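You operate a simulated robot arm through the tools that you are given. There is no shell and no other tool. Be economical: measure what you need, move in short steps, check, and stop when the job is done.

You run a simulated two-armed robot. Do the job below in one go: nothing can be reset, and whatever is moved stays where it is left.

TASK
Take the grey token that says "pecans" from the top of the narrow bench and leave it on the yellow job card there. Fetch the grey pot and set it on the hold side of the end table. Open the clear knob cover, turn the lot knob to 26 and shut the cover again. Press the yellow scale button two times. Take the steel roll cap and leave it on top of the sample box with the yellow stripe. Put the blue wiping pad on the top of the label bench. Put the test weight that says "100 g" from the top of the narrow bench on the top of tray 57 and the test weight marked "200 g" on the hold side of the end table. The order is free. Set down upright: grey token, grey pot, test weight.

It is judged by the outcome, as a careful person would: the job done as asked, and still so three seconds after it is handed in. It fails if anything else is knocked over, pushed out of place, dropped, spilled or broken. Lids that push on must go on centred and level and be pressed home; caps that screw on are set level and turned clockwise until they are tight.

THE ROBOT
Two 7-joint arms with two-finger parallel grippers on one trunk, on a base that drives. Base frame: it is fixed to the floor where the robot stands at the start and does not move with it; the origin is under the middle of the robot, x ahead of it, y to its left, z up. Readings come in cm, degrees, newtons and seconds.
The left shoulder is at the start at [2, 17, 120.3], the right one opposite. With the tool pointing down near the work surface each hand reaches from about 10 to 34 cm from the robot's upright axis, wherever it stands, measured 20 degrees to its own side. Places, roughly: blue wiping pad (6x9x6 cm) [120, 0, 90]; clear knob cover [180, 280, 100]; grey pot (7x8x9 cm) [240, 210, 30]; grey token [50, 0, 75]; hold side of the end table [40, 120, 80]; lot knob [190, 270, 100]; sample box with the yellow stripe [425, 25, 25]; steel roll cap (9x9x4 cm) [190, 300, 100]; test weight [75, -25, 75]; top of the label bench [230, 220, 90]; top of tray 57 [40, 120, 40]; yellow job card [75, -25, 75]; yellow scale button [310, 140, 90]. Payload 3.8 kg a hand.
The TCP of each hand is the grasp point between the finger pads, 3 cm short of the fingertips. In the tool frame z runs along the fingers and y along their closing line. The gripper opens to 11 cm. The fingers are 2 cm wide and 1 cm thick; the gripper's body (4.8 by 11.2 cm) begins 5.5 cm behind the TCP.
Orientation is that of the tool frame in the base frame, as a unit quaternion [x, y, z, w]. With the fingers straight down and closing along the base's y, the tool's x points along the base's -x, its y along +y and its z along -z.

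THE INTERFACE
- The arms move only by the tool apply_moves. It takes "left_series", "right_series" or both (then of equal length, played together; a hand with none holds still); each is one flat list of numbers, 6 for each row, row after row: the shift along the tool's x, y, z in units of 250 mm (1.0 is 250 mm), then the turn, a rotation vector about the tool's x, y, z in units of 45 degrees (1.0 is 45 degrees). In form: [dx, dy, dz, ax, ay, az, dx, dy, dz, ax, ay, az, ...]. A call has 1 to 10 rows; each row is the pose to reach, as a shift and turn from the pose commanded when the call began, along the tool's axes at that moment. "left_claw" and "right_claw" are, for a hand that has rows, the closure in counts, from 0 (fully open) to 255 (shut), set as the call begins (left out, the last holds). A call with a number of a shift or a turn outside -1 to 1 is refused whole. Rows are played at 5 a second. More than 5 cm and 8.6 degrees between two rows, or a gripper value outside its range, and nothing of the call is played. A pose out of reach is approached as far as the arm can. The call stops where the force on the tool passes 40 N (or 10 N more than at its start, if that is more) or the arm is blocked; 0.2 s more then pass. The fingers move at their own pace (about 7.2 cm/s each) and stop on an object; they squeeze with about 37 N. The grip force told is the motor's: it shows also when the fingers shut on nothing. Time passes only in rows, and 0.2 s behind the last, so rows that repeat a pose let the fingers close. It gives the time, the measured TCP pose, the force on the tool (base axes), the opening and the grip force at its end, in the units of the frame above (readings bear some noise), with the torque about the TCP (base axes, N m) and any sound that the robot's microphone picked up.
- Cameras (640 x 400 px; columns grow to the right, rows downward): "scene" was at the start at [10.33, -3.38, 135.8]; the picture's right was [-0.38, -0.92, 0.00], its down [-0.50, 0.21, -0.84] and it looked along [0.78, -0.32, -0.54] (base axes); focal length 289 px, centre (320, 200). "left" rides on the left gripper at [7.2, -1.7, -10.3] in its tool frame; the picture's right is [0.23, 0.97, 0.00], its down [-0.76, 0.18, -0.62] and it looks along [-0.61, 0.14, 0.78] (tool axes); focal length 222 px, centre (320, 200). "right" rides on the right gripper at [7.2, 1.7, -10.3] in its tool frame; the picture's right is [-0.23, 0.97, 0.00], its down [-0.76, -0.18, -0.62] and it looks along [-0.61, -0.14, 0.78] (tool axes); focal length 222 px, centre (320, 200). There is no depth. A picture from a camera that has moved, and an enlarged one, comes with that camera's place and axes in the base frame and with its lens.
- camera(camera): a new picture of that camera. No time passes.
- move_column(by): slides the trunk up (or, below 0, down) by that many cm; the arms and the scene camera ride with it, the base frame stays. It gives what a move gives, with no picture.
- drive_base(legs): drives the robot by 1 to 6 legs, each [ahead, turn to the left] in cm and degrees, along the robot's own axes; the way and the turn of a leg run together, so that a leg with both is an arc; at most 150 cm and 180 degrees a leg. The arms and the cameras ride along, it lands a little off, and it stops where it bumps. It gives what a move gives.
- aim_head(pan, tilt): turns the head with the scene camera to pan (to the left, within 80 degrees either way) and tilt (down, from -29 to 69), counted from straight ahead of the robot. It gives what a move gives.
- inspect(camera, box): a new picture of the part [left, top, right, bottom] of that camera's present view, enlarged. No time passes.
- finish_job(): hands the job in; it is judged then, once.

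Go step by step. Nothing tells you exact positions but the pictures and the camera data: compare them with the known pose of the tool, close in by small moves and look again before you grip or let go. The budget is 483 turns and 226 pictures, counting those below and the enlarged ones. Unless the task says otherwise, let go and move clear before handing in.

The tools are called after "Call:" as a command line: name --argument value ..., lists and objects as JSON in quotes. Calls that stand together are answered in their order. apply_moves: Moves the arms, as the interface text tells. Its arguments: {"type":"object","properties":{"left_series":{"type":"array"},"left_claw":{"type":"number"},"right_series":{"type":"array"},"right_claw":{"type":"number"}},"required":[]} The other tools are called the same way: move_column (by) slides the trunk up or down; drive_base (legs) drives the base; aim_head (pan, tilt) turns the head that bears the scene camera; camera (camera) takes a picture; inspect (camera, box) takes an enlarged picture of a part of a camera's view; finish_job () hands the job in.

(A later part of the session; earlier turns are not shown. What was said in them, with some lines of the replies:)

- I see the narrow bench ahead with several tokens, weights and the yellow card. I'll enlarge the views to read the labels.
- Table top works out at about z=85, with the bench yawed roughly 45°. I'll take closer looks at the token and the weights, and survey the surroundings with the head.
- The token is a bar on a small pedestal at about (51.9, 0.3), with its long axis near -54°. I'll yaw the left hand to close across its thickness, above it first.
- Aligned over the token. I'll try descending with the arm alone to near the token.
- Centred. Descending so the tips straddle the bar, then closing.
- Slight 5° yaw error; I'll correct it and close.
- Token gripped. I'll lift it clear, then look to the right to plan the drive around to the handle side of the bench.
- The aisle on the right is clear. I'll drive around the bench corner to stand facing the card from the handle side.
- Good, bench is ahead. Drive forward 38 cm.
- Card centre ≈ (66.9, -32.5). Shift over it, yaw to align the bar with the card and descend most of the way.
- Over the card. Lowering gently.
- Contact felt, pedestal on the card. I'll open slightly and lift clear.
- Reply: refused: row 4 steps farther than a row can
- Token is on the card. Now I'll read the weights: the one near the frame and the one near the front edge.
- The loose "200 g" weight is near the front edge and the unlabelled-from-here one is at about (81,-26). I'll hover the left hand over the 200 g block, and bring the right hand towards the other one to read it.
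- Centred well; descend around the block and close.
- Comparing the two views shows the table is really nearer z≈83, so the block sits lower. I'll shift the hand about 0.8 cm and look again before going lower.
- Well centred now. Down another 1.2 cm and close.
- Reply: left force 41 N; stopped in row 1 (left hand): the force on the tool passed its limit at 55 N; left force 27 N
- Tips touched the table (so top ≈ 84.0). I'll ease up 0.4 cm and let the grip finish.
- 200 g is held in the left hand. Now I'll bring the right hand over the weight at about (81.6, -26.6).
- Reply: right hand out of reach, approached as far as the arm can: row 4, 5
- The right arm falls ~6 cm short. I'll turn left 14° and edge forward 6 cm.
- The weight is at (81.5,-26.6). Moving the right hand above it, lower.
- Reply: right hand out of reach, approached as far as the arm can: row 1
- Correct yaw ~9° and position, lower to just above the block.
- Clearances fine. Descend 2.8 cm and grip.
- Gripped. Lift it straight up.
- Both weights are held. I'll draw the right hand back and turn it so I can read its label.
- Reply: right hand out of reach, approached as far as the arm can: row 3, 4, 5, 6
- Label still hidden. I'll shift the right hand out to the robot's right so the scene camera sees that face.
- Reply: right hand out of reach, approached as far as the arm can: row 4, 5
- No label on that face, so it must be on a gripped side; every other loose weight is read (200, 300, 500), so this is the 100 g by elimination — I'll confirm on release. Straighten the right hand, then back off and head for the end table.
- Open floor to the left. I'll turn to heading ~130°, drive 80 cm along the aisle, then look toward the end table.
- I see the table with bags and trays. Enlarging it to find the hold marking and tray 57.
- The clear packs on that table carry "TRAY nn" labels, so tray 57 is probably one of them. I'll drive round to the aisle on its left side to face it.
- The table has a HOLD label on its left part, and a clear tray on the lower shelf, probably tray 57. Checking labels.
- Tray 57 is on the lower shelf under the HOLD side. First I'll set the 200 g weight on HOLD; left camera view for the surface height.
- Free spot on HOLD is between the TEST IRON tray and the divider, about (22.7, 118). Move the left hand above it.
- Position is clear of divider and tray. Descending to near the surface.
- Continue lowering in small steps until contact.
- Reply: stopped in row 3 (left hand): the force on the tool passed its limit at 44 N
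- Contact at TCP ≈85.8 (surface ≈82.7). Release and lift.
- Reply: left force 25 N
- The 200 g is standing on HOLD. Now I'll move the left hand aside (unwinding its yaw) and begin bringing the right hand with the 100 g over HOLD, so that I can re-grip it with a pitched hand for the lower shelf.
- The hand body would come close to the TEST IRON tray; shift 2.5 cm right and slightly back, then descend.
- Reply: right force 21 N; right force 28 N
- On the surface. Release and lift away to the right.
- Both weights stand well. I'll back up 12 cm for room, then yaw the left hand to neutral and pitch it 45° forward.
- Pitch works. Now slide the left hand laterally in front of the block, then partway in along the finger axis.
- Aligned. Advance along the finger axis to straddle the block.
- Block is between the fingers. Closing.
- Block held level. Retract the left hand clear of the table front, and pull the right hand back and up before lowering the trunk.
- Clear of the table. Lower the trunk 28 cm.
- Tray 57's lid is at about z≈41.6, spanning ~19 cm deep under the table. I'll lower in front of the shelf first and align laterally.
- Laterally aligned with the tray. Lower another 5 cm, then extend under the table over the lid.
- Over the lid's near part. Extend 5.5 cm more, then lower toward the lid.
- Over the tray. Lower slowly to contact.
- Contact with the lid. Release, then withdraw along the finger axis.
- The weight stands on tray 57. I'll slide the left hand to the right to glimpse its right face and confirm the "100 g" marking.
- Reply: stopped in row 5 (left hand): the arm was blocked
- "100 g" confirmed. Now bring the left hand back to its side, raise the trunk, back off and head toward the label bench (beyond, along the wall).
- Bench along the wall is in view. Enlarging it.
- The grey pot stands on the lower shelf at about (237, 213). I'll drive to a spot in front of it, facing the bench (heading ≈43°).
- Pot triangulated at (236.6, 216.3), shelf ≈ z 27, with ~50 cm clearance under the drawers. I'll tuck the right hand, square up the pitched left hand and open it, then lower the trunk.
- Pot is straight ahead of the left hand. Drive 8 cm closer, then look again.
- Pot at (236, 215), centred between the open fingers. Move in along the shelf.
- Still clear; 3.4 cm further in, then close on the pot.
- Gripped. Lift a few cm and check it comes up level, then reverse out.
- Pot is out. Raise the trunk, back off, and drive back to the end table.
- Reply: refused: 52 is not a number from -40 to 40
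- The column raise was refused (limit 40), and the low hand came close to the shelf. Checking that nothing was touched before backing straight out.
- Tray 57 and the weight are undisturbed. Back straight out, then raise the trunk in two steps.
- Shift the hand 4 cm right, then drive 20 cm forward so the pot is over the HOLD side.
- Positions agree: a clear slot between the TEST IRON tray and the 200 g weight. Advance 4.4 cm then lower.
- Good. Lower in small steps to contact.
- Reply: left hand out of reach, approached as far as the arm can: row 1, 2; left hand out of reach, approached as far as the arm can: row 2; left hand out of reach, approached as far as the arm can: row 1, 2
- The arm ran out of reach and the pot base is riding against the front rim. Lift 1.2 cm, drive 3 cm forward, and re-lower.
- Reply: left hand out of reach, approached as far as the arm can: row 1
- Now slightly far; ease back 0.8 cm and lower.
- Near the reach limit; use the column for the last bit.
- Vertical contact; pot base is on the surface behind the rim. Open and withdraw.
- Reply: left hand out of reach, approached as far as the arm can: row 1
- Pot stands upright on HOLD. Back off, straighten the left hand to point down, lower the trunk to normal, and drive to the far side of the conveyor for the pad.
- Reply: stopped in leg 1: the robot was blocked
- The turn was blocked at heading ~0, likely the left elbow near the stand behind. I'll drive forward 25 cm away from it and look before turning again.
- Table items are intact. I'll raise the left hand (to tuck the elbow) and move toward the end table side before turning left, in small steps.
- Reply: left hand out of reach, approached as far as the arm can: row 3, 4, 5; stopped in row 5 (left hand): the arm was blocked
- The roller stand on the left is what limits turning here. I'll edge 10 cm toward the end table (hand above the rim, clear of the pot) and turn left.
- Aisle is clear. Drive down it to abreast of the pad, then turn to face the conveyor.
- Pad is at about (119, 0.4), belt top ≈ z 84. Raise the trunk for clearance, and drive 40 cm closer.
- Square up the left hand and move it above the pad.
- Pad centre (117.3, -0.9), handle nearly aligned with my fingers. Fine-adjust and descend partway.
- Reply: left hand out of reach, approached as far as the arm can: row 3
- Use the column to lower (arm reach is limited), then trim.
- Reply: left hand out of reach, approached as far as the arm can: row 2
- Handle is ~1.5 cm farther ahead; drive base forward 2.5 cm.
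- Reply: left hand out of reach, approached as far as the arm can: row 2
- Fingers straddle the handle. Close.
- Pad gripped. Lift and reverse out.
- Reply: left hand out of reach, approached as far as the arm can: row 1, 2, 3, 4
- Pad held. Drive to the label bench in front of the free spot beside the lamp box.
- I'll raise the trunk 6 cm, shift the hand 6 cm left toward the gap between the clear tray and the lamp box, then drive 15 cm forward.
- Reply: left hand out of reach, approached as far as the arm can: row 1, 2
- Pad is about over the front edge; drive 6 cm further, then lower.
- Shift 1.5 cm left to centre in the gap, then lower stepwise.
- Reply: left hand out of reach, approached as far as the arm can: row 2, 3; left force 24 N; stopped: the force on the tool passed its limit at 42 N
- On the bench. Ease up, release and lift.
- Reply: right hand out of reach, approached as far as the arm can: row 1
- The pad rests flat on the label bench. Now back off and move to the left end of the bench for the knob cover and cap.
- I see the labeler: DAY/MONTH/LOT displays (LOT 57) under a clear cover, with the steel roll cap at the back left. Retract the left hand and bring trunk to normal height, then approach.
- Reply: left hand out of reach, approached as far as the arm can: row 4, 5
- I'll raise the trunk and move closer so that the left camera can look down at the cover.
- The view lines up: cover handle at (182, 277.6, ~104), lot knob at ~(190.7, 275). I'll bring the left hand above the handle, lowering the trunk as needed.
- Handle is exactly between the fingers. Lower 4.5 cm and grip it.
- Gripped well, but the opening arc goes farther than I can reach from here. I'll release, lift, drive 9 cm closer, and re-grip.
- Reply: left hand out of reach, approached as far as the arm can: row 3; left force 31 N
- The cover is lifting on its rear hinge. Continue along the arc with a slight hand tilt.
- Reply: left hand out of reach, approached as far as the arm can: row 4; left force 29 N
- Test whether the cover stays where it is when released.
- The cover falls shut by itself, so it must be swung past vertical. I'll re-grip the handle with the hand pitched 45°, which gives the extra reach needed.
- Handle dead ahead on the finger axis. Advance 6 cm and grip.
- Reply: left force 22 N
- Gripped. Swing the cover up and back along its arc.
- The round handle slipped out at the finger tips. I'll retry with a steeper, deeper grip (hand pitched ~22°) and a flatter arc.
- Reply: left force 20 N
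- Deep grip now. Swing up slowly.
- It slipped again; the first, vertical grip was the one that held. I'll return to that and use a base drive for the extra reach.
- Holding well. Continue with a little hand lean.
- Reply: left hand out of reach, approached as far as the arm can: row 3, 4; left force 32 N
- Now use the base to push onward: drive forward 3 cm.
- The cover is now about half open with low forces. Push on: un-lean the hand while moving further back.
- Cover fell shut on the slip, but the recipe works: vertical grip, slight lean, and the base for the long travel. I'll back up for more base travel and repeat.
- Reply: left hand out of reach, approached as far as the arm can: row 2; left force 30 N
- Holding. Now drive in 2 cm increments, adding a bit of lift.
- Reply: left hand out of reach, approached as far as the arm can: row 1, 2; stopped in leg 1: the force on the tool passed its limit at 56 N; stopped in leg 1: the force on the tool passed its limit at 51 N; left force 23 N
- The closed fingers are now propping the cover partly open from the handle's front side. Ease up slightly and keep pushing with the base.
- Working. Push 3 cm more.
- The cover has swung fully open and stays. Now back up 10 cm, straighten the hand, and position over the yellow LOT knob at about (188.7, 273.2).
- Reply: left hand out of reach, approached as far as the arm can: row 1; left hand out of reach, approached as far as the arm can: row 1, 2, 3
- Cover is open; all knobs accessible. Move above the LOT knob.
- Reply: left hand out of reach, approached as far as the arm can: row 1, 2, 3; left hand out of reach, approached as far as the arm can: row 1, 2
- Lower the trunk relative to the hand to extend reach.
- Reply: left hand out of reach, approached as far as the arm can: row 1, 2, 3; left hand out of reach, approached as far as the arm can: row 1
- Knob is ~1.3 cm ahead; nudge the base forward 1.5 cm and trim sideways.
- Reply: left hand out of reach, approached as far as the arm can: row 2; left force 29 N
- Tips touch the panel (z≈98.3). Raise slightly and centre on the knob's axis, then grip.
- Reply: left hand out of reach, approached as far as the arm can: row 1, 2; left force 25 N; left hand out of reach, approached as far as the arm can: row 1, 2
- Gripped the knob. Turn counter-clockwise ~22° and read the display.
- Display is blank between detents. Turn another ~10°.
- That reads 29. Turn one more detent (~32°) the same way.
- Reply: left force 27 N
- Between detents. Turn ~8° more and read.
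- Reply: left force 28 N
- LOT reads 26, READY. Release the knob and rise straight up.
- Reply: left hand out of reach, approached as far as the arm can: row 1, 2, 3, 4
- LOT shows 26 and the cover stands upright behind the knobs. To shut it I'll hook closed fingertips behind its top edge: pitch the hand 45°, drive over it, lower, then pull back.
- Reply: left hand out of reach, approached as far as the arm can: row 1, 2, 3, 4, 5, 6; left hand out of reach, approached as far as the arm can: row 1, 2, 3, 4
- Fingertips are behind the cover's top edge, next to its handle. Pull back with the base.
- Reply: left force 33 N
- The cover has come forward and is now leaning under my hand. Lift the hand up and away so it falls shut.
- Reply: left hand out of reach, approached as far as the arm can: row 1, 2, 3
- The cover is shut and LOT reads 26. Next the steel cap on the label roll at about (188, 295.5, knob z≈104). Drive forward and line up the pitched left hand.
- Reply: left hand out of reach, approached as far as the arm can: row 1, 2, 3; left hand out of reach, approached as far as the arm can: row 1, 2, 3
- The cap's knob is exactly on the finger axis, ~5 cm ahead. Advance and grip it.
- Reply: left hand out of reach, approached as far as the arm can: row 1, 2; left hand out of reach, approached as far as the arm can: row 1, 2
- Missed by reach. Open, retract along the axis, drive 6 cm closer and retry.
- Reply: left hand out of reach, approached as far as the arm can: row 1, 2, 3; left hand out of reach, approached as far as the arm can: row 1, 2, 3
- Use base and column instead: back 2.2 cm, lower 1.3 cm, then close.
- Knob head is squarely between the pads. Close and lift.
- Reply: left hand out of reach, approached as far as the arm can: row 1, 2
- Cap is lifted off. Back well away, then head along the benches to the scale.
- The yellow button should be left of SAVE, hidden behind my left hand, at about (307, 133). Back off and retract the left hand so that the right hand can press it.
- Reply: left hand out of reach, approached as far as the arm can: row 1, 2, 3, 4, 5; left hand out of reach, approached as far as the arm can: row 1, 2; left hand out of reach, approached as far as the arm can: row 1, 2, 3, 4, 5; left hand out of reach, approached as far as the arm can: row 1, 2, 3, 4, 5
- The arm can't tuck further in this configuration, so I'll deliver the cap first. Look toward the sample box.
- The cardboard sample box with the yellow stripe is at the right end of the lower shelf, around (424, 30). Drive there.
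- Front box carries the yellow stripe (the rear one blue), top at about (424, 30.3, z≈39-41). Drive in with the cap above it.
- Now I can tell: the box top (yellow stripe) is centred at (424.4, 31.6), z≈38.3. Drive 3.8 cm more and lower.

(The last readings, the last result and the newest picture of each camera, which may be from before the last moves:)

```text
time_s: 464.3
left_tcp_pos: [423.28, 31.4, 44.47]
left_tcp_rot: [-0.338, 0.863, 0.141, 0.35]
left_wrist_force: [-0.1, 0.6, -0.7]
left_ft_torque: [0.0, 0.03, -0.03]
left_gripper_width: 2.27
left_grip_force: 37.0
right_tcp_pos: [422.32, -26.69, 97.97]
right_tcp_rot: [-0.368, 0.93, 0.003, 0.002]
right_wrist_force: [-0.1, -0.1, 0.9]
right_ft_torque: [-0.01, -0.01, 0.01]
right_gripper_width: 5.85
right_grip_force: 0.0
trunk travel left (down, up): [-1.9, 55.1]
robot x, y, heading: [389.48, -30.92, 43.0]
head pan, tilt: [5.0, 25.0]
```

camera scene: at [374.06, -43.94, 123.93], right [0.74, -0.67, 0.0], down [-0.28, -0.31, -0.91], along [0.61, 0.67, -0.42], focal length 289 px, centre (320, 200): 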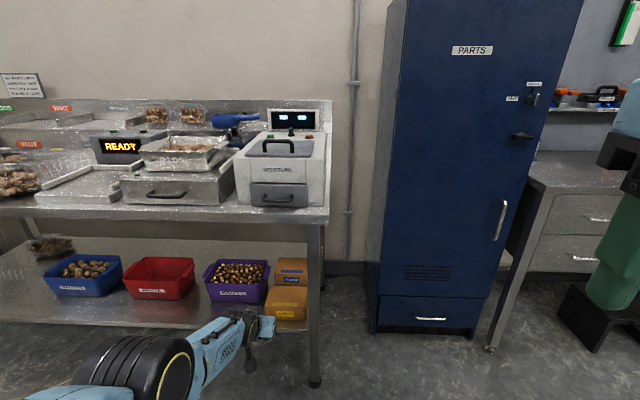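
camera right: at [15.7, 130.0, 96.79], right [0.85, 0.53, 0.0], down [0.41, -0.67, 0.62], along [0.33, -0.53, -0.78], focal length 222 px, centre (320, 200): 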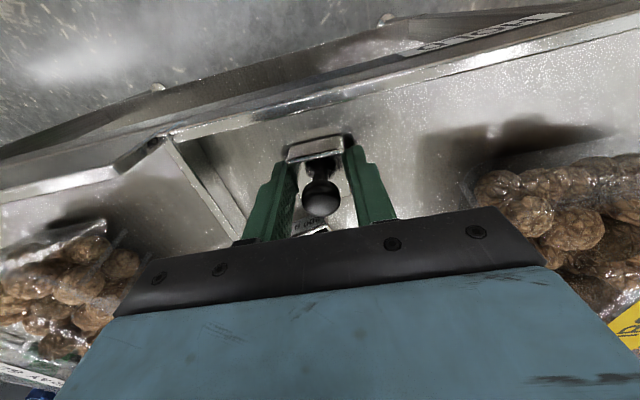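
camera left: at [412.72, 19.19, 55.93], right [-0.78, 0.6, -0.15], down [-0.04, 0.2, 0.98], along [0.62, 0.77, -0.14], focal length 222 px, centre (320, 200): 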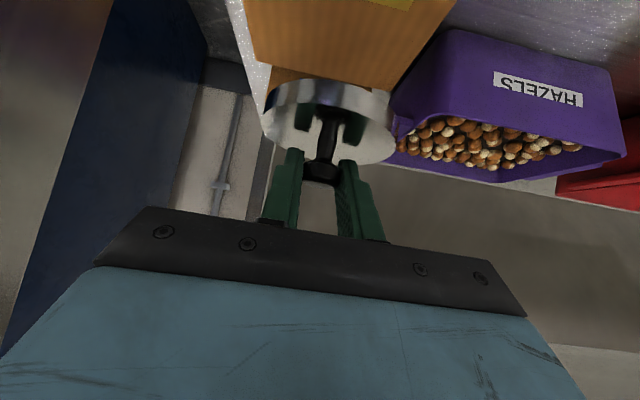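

Call:
move_column --by -1

Call:
move_column --by -0.8

```text
time_s: 464.9
left_tcp_pos: [423.25, 31.42, 43.57]
left_tcp_rot: [-0.338, 0.863, 0.14, 0.349]
left_wrist_force: [0.2, -0.4, -0.3]
left_ft_torque: [-0.03, 0.01, 0.0]
left_gripper_width: 2.25
left_grip_force: 36.7
right_tcp_pos: [422.25, -26.69, 96.97]
right_tcp_rot: [-0.367, 0.93, 0.003, 0.003]
right_wrist_force: [0.6, 0.1, 0.2]
right_ft_torque: [-0.04, 0.01, 0.01]
right_gripper_width: 5.83
right_grip_force: 0.1
trunk travel left (down, up): [-0.9, 56.1]
robot x, y, heading: [389.19, -30.76, 43.0]
head pan, tilt: [5.0, 25.0]
```

```text
time_s: 465.5
left_tcp_pos: [423.38, 31.42, 42.93]
left_tcp_rot: [-0.339, 0.862, 0.141, 0.35]
left_wrist_force: [-0.6, 1.8, 3.4]
left_ft_torque: [-0.01, -0.15, 0.05]
left_gripper_width: 2.27
left_grip_force: 37.4
right_tcp_pos: [422.3, -26.72, 96.2]
right_tcp_rot: [-0.367, 0.93, 0.003, 0.003]
right_wrist_force: [0.8, 0.2, -0.5]
right_ft_torque: [-0.01, 0.04, -0.01]
right_gripper_width: 5.81
right_grip_force: 0.0
trunk travel left (down, up): [-0.1, 56.9]
robot x, y, heading: [389.56, -30.95, 42.9]
head pan, tilt: [5.0, 25.0]
```

Contact. Settle 0.3 cm more and look before releasing.

Call:
apply_moves --left_series '[0.005, 0, 0.005, 0, 0, 0, 0.009, 0, 0.009, 0, 0, 0]'

Call:
inspect --camera "left" --box '[200, 20, 460, 220]'

```text
time_s: 466.1
left_tcp_pos: [423.28, 31.54, 42.69]
left_tcp_rot: [-0.337, 0.862, 0.142, 0.351]
left_wrist_force: [-5.2, 2.4, 14.5]
left_ft_torque: [-0.23, 0.4, 0.0]
left_gripper_width: 2.25
left_grip_force: 36.7
right_tcp_pos: [422.17, -26.82, 96.31]
right_tcp_rot: [-0.367, 0.93, 0.002, 0.003]
right_wrist_force: [0.4, -0.9, 0.5]
right_ft_torque: [-0.03, 0.01, -0.03]
right_gripper_width: 5.8
right_grip_force: 0.0
trunk travel left (down, up): [-0.1, 56.9]
robot x, y, heading: [389.53, -30.58, 43.3]
head pan, tilt: [5.0, 25.0]
```

```text
2.00 times, centred on (330, 120) of left
camera zoom: at [415.55, 21.89, 45.09], right [-0.78, 0.6, -0.15], down [-0.04, 0.2, 0.98], along [0.62, 0.77, -0.13], focal length 444 px, centre (300, 360)
```

zoom: 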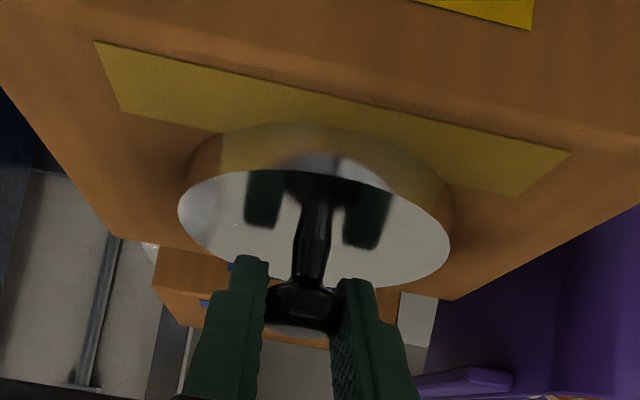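

Cap sits on the yellow-striped box. Release and withdraw.

Call:
apply_moves --left_series '[-0.006, 0, -0.006, 0, 0, 0, -0.006, 0, -0.006, 0, 0, 0, -0.006, 0, -0.006, 0, 0, 0]' --left_claw 120

Call:
drive_base --legs '[[-6, 0]]'

Call:
inspect --camera "left" --box '[200, 20, 460, 220]'

```text
time_s: 466.9
left_tcp_pos: [423.34, 31.29, 42.64]
left_tcp_rot: [-0.338, 0.863, 0.14, 0.348]
left_wrist_force: [0.0, 0.7, 0.7]
left_ft_torque: [-0.02, 0.0, 0.01]
left_gripper_width: 5.84
left_grip_force: 0.0
right_tcp_pos: [422.34, -26.62, 96.13]
right_tcp_rot: [-0.368, 0.93, 0.003, 0.002]
right_wrist_force: [1.4, 0.4, 0.8]
right_ft_torque: [-0.01, 0.02, -0.02]
right_gripper_width: 5.81
right_grip_force: 0.1
trunk travel left (down, up): [-0.1, 56.9]
robot x, y, heading: [389.68, -30.59, 43.1]
head pan, tilt: [5.0, 25.0]
```

```text
time_s: 467.9
left_tcp_pos: [419.04, 27.33, 42.7]
left_tcp_rot: [-0.339, 0.863, 0.141, 0.348]
left_wrist_force: [-0.3, -0.7, 0.3]
left_ft_torque: [0.02, -0.01, -0.01]
left_gripper_width: 5.83
left_grip_force: 0.0
right_tcp_pos: [417.94, -30.56, 96.11]
right_tcp_rot: [-0.368, 0.93, 0.003, 0.002]
right_wrist_force: [-0.3, 0.3, -0.4]
right_ft_torque: [-0.02, -0.03, 0.03]
right_gripper_width: 5.84
right_grip_force: 0.1
trunk travel left (down, up): [-0.1, 56.9]
robot x, y, heading: [385.08, -34.7, 42.9]
head pan, tilt: [5.0, 25.0]
```

```text
2.00 times, centred on (330, 120) of left
camera zoom: at [411.2, 17.79, 45.07], right [-0.78, 0.6, -0.15], down [-0.04, 0.2, 0.98], along [0.62, 0.77, -0.14], focal length 444 px, centre (300, 360)
```

zoom: 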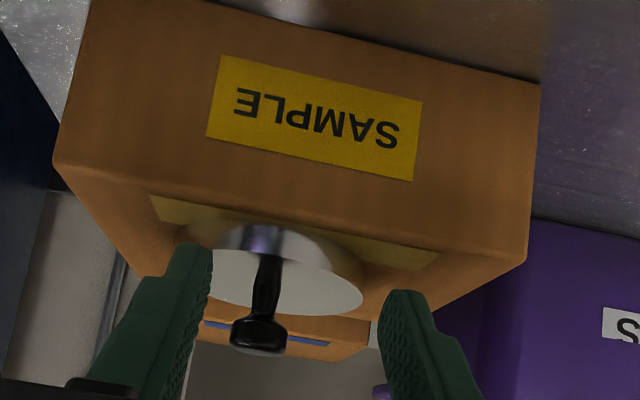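

The cap is left upright on the sample box. Back out, raise the trunk and fold the left arm to a neutral pose.

Call:
drive_base --legs '[[-45, 0]]'

Call:
apply_moves --left_series '[0.05, 0, -0.16, 0, 0, 0, 0.1, 0, -0.32, 0, 0, 0, 0.15, 0, -0.48, 0, 0, 0, 0.2, 0, -0.64, 0, 0, 0, 0.26, 0, -0.8, 0, 0, 0]'

Call:
apply_moves --left_series '[0, 0, 0, 0, 0.17, 0, 0, 0, 0, 0, 0.34, 0, 0, 0, 0, 0, 0.51, 0, 0, 0, 0, 0, 0.68, 0, 0, 0, 0, 0, 0.84, 0, 0, 0, 0, 0, 1.0, 0]'

```text
time_s: 470.5
left_tcp_pos: [386.78, -3.09, 42.72]
left_tcp_rot: [-0.336, 0.863, 0.139, 0.349]
left_wrist_force: [0.5, 0.2, -0.3]
left_ft_torque: [0.03, 0.03, 0.01]
left_gripper_width: 5.83
left_grip_force: 0.1
right_tcp_pos: [385.63, -61.11, 96.22]
right_tcp_rot: [-0.366, 0.931, 0.003, 0.002]
right_wrist_force: [-0.2, 0.3, -0.2]
right_ft_torque: [0.01, 0.01, 0.01]
right_gripper_width: 5.84
right_grip_force: 0.1
trunk travel left (down, up): [-0.1, 56.9]
robot x, y, heading: [352.78, -64.58, 43.0]
head pan, tilt: [5.0, 25.0]
```

```text
time_s: 471.7
left_tcp_pos: [386.02, -3.78, 41.25]
left_tcp_rot: [-0.337, 0.863, 0.14, 0.349]
left_wrist_force: [0.3, 0.1, 0.0]
left_ft_torque: [0.0, 0.0, 0.01]
left_gripper_width: 5.81
left_grip_force: 0.0
left hand out of reach, approached as far as the arm can: row 1, 2, 3, 4, 5
right_tcp_pos: [385.58, -61.06, 96.2]
right_tcp_rot: [-0.365, 0.931, 0.003, 0.003]
right_wrist_force: [0.1, 0.0, -0.2]
right_ft_torque: [-0.01, 0.01, 0.01]
right_gripper_width: 5.83
right_grip_force: 0.1
trunk travel left (down, up): [-0.1, 56.9]
robot x, y, heading: [352.63, -65.04, 42.8]
head pan, tilt: [5.0, 25.0]
```

```text
time_s: 473.1
left_tcp_pos: [380.91, -8.25, 44.53]
left_tcp_rot: [-0.363, 0.93, 0.023, 0.05]
left_wrist_force: [0.4, 0.0, 0.2]
left_ft_torque: [0.0, 0.05, 0.0]
left_gripper_width: 5.81
left_grip_force: 0.1
left hand out of reach, approached as far as the arm can: row 1, 2, 3, 4, 5, 6
right_tcp_pos: [385.54, -61.1, 96.1]
right_tcp_rot: [-0.366, 0.931, 0.003, 0.003]
right_wrist_force: [0.2, 0.6, 0.1]
right_ft_torque: [0.0, 0.0, 0.05]
right_gripper_width: 5.78
right_grip_force: 0.1
trunk travel left (down, up): [-0.1, 56.9]
robot x, y, heading: [352.49, -65.24, 42.9]
head pan, tilt: [5.0, 25.0]
```

Call:
apply_moves --left_series '[0.12, 0, 0.1, 0, 0, 0, 0.24, 0, 0.2, 0, 0, 0, 0.36, 0, 0.3, 0, 0, 0, 0.5, 0, 0.3, 0, 0, 0, 0.64, 0, 0.3, 0, 0, 0]'

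Call:
apply_moves --left_series '[0, 0, -0.15, 0, 0, 0, 0, 0, -0.3, 0, 0, 0, 0, 0, -0.45, 0, 0, 0, 0, 0, -0.6, 0, 0, 0, 0, 0, -0.75, 0, 0, 0]'

```text
time_s: 474.3
left_tcp_pos: [369.73, -18.48, 35.11]
left_tcp_rot: [-0.364, 0.93, 0.023, 0.052]
left_wrist_force: [-0.3, -0.2, -0.1]
left_ft_torque: [-0.01, -0.02, -0.02]
left_gripper_width: 5.82
left_grip_force: 0.0
right_tcp_pos: [385.68, -60.91, 96.26]
right_tcp_rot: [-0.365, 0.931, 0.003, 0.002]
right_wrist_force: [0.2, -0.7, 0.0]
right_ft_torque: [-0.01, 0.0, -0.02]
right_gripper_width: 5.81
right_grip_force: 0.0
trunk travel left (down, up): [-0.1, 56.9]
robot x, y, heading: [352.96, -64.9, 42.7]
head pan, tilt: [5.0, 25.0]
```

```text
time_s: 475.5
left_tcp_pos: [368.06, -19.96, 53.59]
left_tcp_rot: [-0.363, 0.93, 0.024, 0.05]
left_wrist_force: [-0.2, 0.1, 0.6]
left_ft_torque: [0.0, 0.0, -0.02]
left_gripper_width: 5.84
left_grip_force: 0.1
right_tcp_pos: [385.61, -61.15, 96.28]
right_tcp_rot: [-0.366, 0.931, 0.003, 0.003]
right_wrist_force: [0.0, -0.5, 0.3]
right_ft_torque: [-0.01, 0.01, -0.04]
right_gripper_width: 5.81
right_grip_force: 0.0
trunk travel left (down, up): [-0.1, 56.9]
robot x, y, heading: [352.63, -65.18, 43.0]
head pan, tilt: [5.0, 25.0]
```

Call:
apply_moves --left_series '[0.06, 0, -0.16, 0, 0, 0, 0.12, 0, -0.32, 0, 0, 0, 0.18, 0, -0.48, 0, 0, 0, 0.24, 0, -0.64, 0, 0, 0, 0.3, 0, -0.8, 0, 0, 0]'

Call:
move_column --by 25

```text
time_s: 476.7
left_tcp_pos: [361.31, -26.48, 72.81]
left_tcp_rot: [-0.365, 0.929, 0.024, 0.051]
left_wrist_force: [0.1, -0.2, -0.2]
left_ft_torque: [0.01, -0.02, -0.01]
left_gripper_width: 5.82
left_grip_force: 0.2
right_tcp_pos: [385.63, -60.94, 96.14]
right_tcp_rot: [-0.366, 0.931, 0.004, 0.003]
right_wrist_force: [0.8, -0.2, -1.2]
right_ft_torque: [-0.06, -0.01, -0.04]
right_gripper_width: 5.83
right_grip_force: 0.1
trunk travel left (down, up): [-0.1, 56.9]
robot x, y, heading: [352.64, -65.02, 42.6]
head pan, tilt: [5.0, 25.0]
```

```text
time_s: 479.3
left_tcp_pos: [361.46, -26.48, 97.7]
left_tcp_rot: [-0.363, 0.93, 0.023, 0.05]
left_wrist_force: [0.5, 0.3, 0.0]
left_ft_torque: [-0.05, 0.01, 0.01]
left_gripper_width: 5.79
left_grip_force: 0.1
right_tcp_pos: [385.56, -61.09, 121.2]
right_tcp_rot: [-0.366, 0.931, 0.003, 0.003]
right_wrist_force: [-0.1, 0.6, 0.3]
right_ft_torque: [0.0, 0.0, -0.03]
right_gripper_width: 5.84
right_grip_force: 0.0
trunk travel left (down, up): [-25.1, 31.9]
robot x, y, heading: [352.74, -64.93, 43.1]
head pan, tilt: [5.0, 25.0]
```

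Left arm is in a good neutral pose. Drive back to the scale.

Call:
drive_base --legs '[[0, 80], [82, 0], [82, 0], [0, -80]]'

Call:
aim_head --pan 12 --tilt 38

```text
time_s: 494.7
left_tcp_pos: [267.84, 109.81, 97.81]
left_tcp_rot: [-0.365, 0.929, 0.023, 0.051]
left_wrist_force: [-0.1, 0.1, 0.2]
left_ft_torque: [-0.03, 0.01, 0.01]
left_gripper_width: 5.83
left_grip_force: 0.0
right_tcp_pos: [292.1, 75.36, 121.19]
right_tcp_rot: [-0.367, 0.93, 0.003, 0.003]
right_wrist_force: [0.1, -0.2, -0.6]
right_ft_torque: [0.04, -0.01, -0.02]
right_gripper_width: 5.8
right_grip_force: 0.1
trunk travel left (down, up): [-25.1, 31.9]
robot x, y, heading: [259.4, 71.16, 43.0]
head pan, tilt: [5.0, 25.0]
```

```text
time_s: 495.5
left_tcp_pos: [267.74, 109.88, 97.72]
left_tcp_rot: [-0.365, 0.929, 0.024, 0.05]
left_wrist_force: [-0.1, 0.1, 0.0]
left_ft_torque: [0.03, 0.0, 0.04]
left_gripper_width: 5.82
left_grip_force: 0.1
right_tcp_pos: [292.08, 75.42, 121.14]
right_tcp_rot: [-0.367, 0.93, 0.003, 0.002]
right_wrist_force: [-0.8, 0.3, -0.1]
right_ft_torque: [-0.01, 0.0, 0.03]
right_gripper_width: 5.83
right_grip_force: 0.1
trunk travel left (down, up): [-25.1, 31.9]
robot x, y, heading: [259.37, 71.37, 42.9]
head pan, tilt: [12.0, 38.0]
```

Call:
inspect --camera "scene" --box '[230, 90, 450, 230]'

```text
2.86 times, centred on (340, 160) of scene
camera zoom: at [265.68, 79.98, 130.11], right [0.82, -0.57, 0.0], down [-0.35, -0.5, -0.79], along [0.45, 0.65, -0.62], focal length 825 px, centre (263, 314)
```

zoom: 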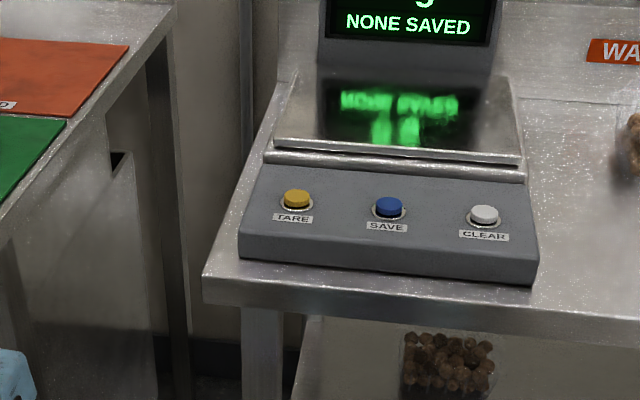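

The yellow button is TARE at about (305.7, 131.7, top z≈92.6). Close the left fingers, raise, drive in, and move over it.

Call:
apply_moves --left_series '[0, 0, -0.12, 0.005, 0.07, 0, 0, 0, -0.24, 0.01, 0.141, 0]' --left_claw 255

Call:
drive_base --legs '[[22, 0]]'

```text
time_s: 496.1
left_tcp_pos: [267.36, 109.46, 103.59]
left_tcp_rot: [-0.365, 0.931, -0.001, 0.0]
left_wrist_force: [-0.8, -0.7, -0.7]
left_ft_torque: [-0.01, -0.03, -0.02]
left_gripper_width: 0.0
left_grip_force: 25.5
right_tcp_pos: [292.09, 75.41, 121.1]
right_tcp_rot: [-0.367, 0.93, 0.003, 0.003]
right_wrist_force: [0.5, -0.3, -0.2]
right_ft_torque: [-0.02, 0.03, 0.02]
right_gripper_width: 5.82
right_grip_force: 0.1
trunk travel left (down, up): [-25.1, 31.9]
robot x, y, heading: [259.29, 71.42, 43.4]
head pan, tilt: [12.0, 38.0]
```

```text
time_s: 497.8
left_tcp_pos: [283.97, 124.45, 103.54]
left_tcp_rot: [-0.363, 0.932, -0.001, 0.0]
left_wrist_force: [-0.4, -0.5, 0.3]
left_ft_torque: [0.0, 0.0, 0.02]
left_gripper_width: 0.0
left_grip_force: 37.5
right_tcp_pos: [308.3, 90.39, 121.15]
right_tcp_rot: [-0.364, 0.931, 0.003, 0.003]
right_wrist_force: [0.8, 1.4, -0.4]
right_ft_torque: [-0.03, 0.02, 0.03]
right_gripper_width: 5.8
right_grip_force: 0.0
trunk travel left (down, up): [-25.1, 31.9]
robot x, y, heading: [275.41, 86.61, 42.5]
head pan, tilt: [12.0, 38.0]
```

Call:
apply_moves --left_series '[-0.16, -0.075, 0, 0, 0, 0, -0.33, -0.15, 0, 0, 0, 0, -0.5, -0.22, 0, 0, 0, 0, -0.67, -0.3, 0, 0, 0, 0, -0.836, -0.374, 0, 0, 0, 0, -0.836, -0.374, 0.1, 0, 0, 0, -0.836, -0.374, 0.2, 0, 0, 0]'

Call:
inspect --camera "left" --box '[180, 40, 460, 240]'

```text
time_s: 499.4
left_tcp_pos: [305.76, 131.56, 98.76]
left_tcp_rot: [-0.362, 0.932, -0.001, 0.001]
left_wrist_force: [0.0, 0.4, 0.2]
left_ft_torque: [0.01, -0.05, -0.06]
left_gripper_width: 0.02
left_grip_force: 37.0
right_tcp_pos: [308.42, 90.2, 121.15]
right_tcp_rot: [-0.364, 0.931, 0.003, 0.003]
right_wrist_force: [-0.5, -0.1, -1.1]
right_ft_torque: [0.0, 0.03, 0.0]
right_gripper_width: 5.85
right_grip_force: 0.0
trunk travel left (down, up): [-25.1, 31.9]
robot x, y, heading: [275.56, 86.3, 42.9]
head pan, tilt: [12.0, 38.0]
```

```text
2.00 times, centred on (320, 140) of left
camera zoom: at [301.61, 125.59, 109.21], right [-0.82, 0.57, 0.0], down [0.44, 0.65, 0.62], along [0.35, 0.51, -0.78], focal length 444 px, centre (320, 320)
```

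zoom: 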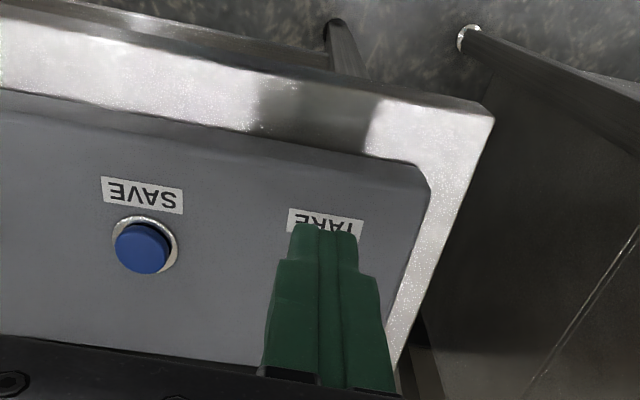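

Both views agree if the button top is at z≈90: TARE at (308.4, 135.4). Shift there.

Call:
apply_moves --left_series '[-0.09, 0.02, 0, 0, 0, 0, -0.182, 0.042, 0, 0, 0, 0, -0.182, 0.042, 0.12, 0, 0, 0]'

Call:
inspect --camera "left" --box '[180, 40, 460, 240]'

```text
time_s: 500.2
left_tcp_pos: [308.33, 135.52, 95.72]
left_tcp_rot: [-0.362, 0.932, 0.0, 0.001]
left_wrist_force: [-0.2, 0.5, -0.8]
left_ft_torque: [-0.03, -0.02, 0.0]
left_gripper_width: 0.0
left_grip_force: 36.9
right_tcp_pos: [308.21, 90.29, 121.17]
right_tcp_rot: [-0.364, 0.931, 0.003, 0.003]
right_wrist_force: [-0.6, 0.0, 0.3]
right_ft_torque: [0.03, -0.01, -0.01]
right_gripper_width: 5.78
right_grip_force: 0.0
trunk travel left (down, up): [-25.1, 31.9]
robot x, y, heading: [275.31, 86.48, 42.6]
head pan, tilt: [12.0, 38.0]
```

```text
2.00 times, centred on (320, 140) of left
camera zoom: at [304.22, 129.56, 106.07], right [-0.82, 0.57, 0.0], down [0.44, 0.65, 0.62], along [0.35, 0.51, -0.78], focal length 444 px, centre (320, 320)
```

zoom: 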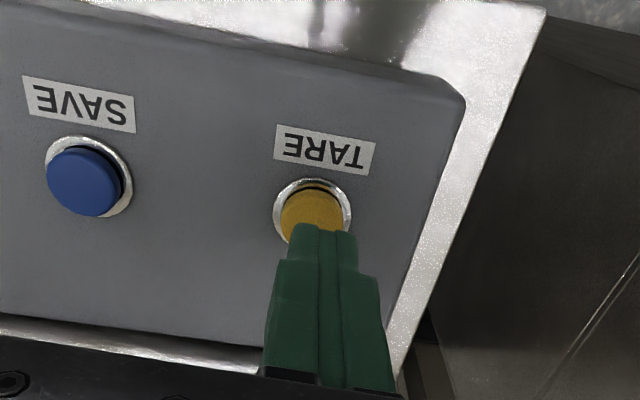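

Finger axis is centred on the yellow button. Press once.

Call:
apply_moves --left_series '[0, 0, 0.06, 0, 0, 0, 0, 0, 0.09, 0, 0, 0, 0, 0, 0.105, 0, 0, 0, 0, 0, 0.12, 0, 0, 0]'

```text
time_s: 501.2
left_tcp_pos: [308.33, 135.45, 92.58]
left_tcp_rot: [-0.362, 0.932, -0.001, 0.001]
left_wrist_force: [-0.1, 0.7, -0.4]
left_ft_torque: [-0.03, 0.01, 0.01]
left_gripper_width: 0.0
left_grip_force: 36.9
right_tcp_pos: [308.3, 90.26, 121.18]
right_tcp_rot: [-0.364, 0.931, 0.003, 0.002]
right_wrist_force: [0.1, 0.9, 0.1]
right_ft_torque: [0.0, 0.0, -0.02]
right_gripper_width: 5.84
right_grip_force: 0.1
trunk travel left (down, up): [-25.1, 31.9]
robot x, y, heading: [275.4, 86.05, 42.8]
head pan, tilt: [12.0, 38.0]
```

No contact yet; continue down in small steps.

Call:
apply_moves --left_series '[0, 0, 0.012, 0, 0, 0, 0, 0, 0.024, 0, 0, 0]'

```text
time_s: 501.8
left_tcp_pos: [308.36, 135.58, 92.2]
left_tcp_rot: [-0.363, 0.932, 0.0, 0.002]
left_wrist_force: [-0.6, 0.9, 3.9]
left_ft_torque: [0.05, 0.0, 0.03]
left_gripper_width: 0.0
left_grip_force: 36.8
right_tcp_pos: [308.26, 90.16, 121.22]
right_tcp_rot: [-0.364, 0.931, 0.003, 0.002]
right_wrist_force: [-0.3, -0.4, 0.1]
right_ft_torque: [-0.02, 0.01, 0.02]
right_gripper_width: 5.83
right_grip_force: 0.1
trunk travel left (down, up): [-25.1, 31.9]
robot x, y, heading: [275.54, 86.83, 42.5]
head pan, tilt: [12.0, 38.0]
heard: click
```

Click heard: first press. Raise clear, then press again.

Call:
apply_moves --left_series '[0, 0, -0.03, 0, 0, 0, 0, 0, -0.07, 0, 0, 0, 0, 0, -0.07, 0, 0, 0]'

Call:
apply_moves --left_series '[0, 0, 0.035, 0, 0, 0, 0, 0, 0.05, 0, 0, 0, 0, 0, 0.06, 0, 0, 0, 0, 0, 0.07, 0, 0, 0]'

```text
time_s: 502.6
left_tcp_pos: [308.36, 135.55, 93.93]
left_tcp_rot: [-0.362, 0.932, 0.0, 0.002]
left_wrist_force: [0.1, 1.0, 0.0]
left_ft_torque: [0.01, 0.0, -0.02]
left_gripper_width: 0.0
left_grip_force: 37.1
right_tcp_pos: [308.26, 90.13, 121.19]
right_tcp_rot: [-0.364, 0.931, 0.003, 0.002]
right_wrist_force: [0.7, -0.5, -0.3]
right_ft_torque: [-0.01, 0.01, -0.01]
right_gripper_width: 5.83
right_grip_force: 0.0
trunk travel left (down, up): [-25.1, 31.9]
robot x, y, heading: [275.04, 86.77, 42.8]
head pan, tilt: [12.0, 38.0]
```

```text
time_s: 503.6
left_tcp_pos: [308.39, 135.53, 92.16]
left_tcp_rot: [-0.363, 0.932, 0.0, 0.002]
left_wrist_force: [-1.3, 1.2, 5.7]
left_ft_torque: [0.1, 0.02, 0.0]
left_gripper_width: 0.0
left_grip_force: 37.3
right_tcp_pos: [308.26, 90.19, 121.25]
right_tcp_rot: [-0.364, 0.931, 0.003, 0.003]
right_wrist_force: [0.1, 1.0, 0.0]
right_ft_torque: [-0.01, -0.03, 0.01]
right_gripper_width: 5.8
right_grip_force: 0.1
trunk travel left (down, up): [-25.1, 31.9]
robot x, y, heading: [275.67, 86.57, 42.2]
head pan, tilt: [12.0, 38.0]
heard: click
```

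Second click. Raise well clear and back away from the bench.

Call:
apply_moves --left_series '[0, 0, -0.1, 0, 0, 0, 0, 0, -0.25, 0, 0, 0, 0, 0, -0.4, 0, 0, 0]'

Call:
drive_base --legs '[[-25, 0]]'

Call:
camera --camera "scene"

```text
time_s: 504.4
left_tcp_pos: [308.48, 135.41, 102.06]
left_tcp_rot: [-0.362, 0.932, -0.002, 0.002]
left_wrist_force: [0.6, 0.0, -0.3]
left_ft_torque: [-0.02, 0.0, 0.01]
left_gripper_width: 0.0
left_grip_force: 37.0
right_tcp_pos: [308.26, 90.18, 121.27]
right_tcp_rot: [-0.364, 0.932, 0.003, 0.002]
right_wrist_force: [-0.4, -0.3, -0.4]
right_ft_torque: [0.02, -0.02, 0.01]
right_gripper_width: 5.83
right_grip_force: 0.0
trunk travel left (down, up): [-25.1, 31.9]
robot x, y, heading: [275.25, 86.43, 42.7]
head pan, tilt: [12.0, 38.0]
```

```text
time_s: 506.2
left_tcp_pos: [290.11, 118.75, 102.06]
left_tcp_rot: [-0.362, 0.932, -0.001, 0.001]
left_wrist_force: [0.7, -0.1, 0.7]
left_ft_torque: [-0.01, -0.01, 0.0]
left_gripper_width: 0.01
left_grip_force: 37.2
right_tcp_pos: [290.03, 73.48, 121.16]
right_tcp_rot: [-0.364, 0.931, 0.003, 0.002]
right_wrist_force: [-0.8, -0.5, 0.0]
right_ft_torque: [0.01, 0.02, 0.02]
right_gripper_width: 5.79
right_grip_force: 0.0
trunk travel left (down, up): [-25.1, 31.9]
robot x, y, heading: [257.2, 70.02, 42.7]
head pan, tilt: [12.0, 38.0]
```

```text
0 pictures are left
camera scene: at [263.69, 78.15, 130.11], right [0.82, -0.58, 0.0], down [-0.36, -0.5, -0.79], along [0.46, 0.64, -0.62], focal length 289 px, centre (320, 200)
```

scene: 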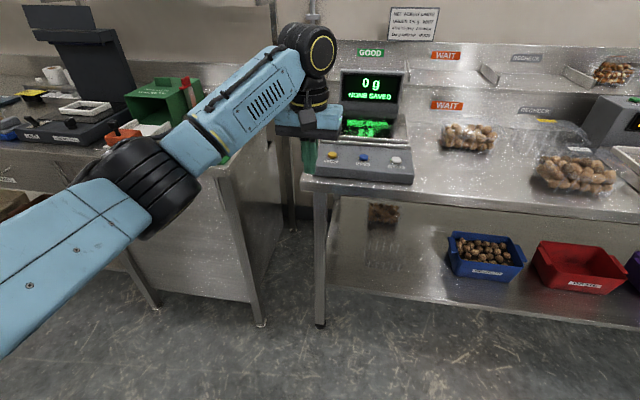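

The view shows the scale untouched apart from the two presses. Every item is placed and both hands are empty and clear, so I am handing in.

Call:
finish_job

```text
The job is handed in.
```

I handed the job in with every item done; I saw each placement in the cameras after letting go, and heard a click for both button presses.

- **Pecans token:** it stands upright on the yellow job card.
- **Grey pot:** it stands upright on the hold side of the end table.
- **Lot knob:** it is set to 26 and the clear cover is shut. On the failed tries at opening it, the cover slipped and fell shut by itself more than once; I saw no damage.
- **Scale button:** I pressed the yellow button (marked TARE) twice.
- **Steel roll cap:** it rests on top of the sample box with the yellow stripe.
- **Blue wiping pad:** it lies on the label bench top, between the lamp box and the nut tray.
- **Test weights:** the 100 g is on tray 57. The 200 g is on the hold side. There were two 200 g weights on the narrow bench; I used the loose one, not the one in the group by the panel.

The base was blocked once while turning near the roller stand beside the end table. I did not get a clear enough view afterwards to confirm the stand had not shifted.
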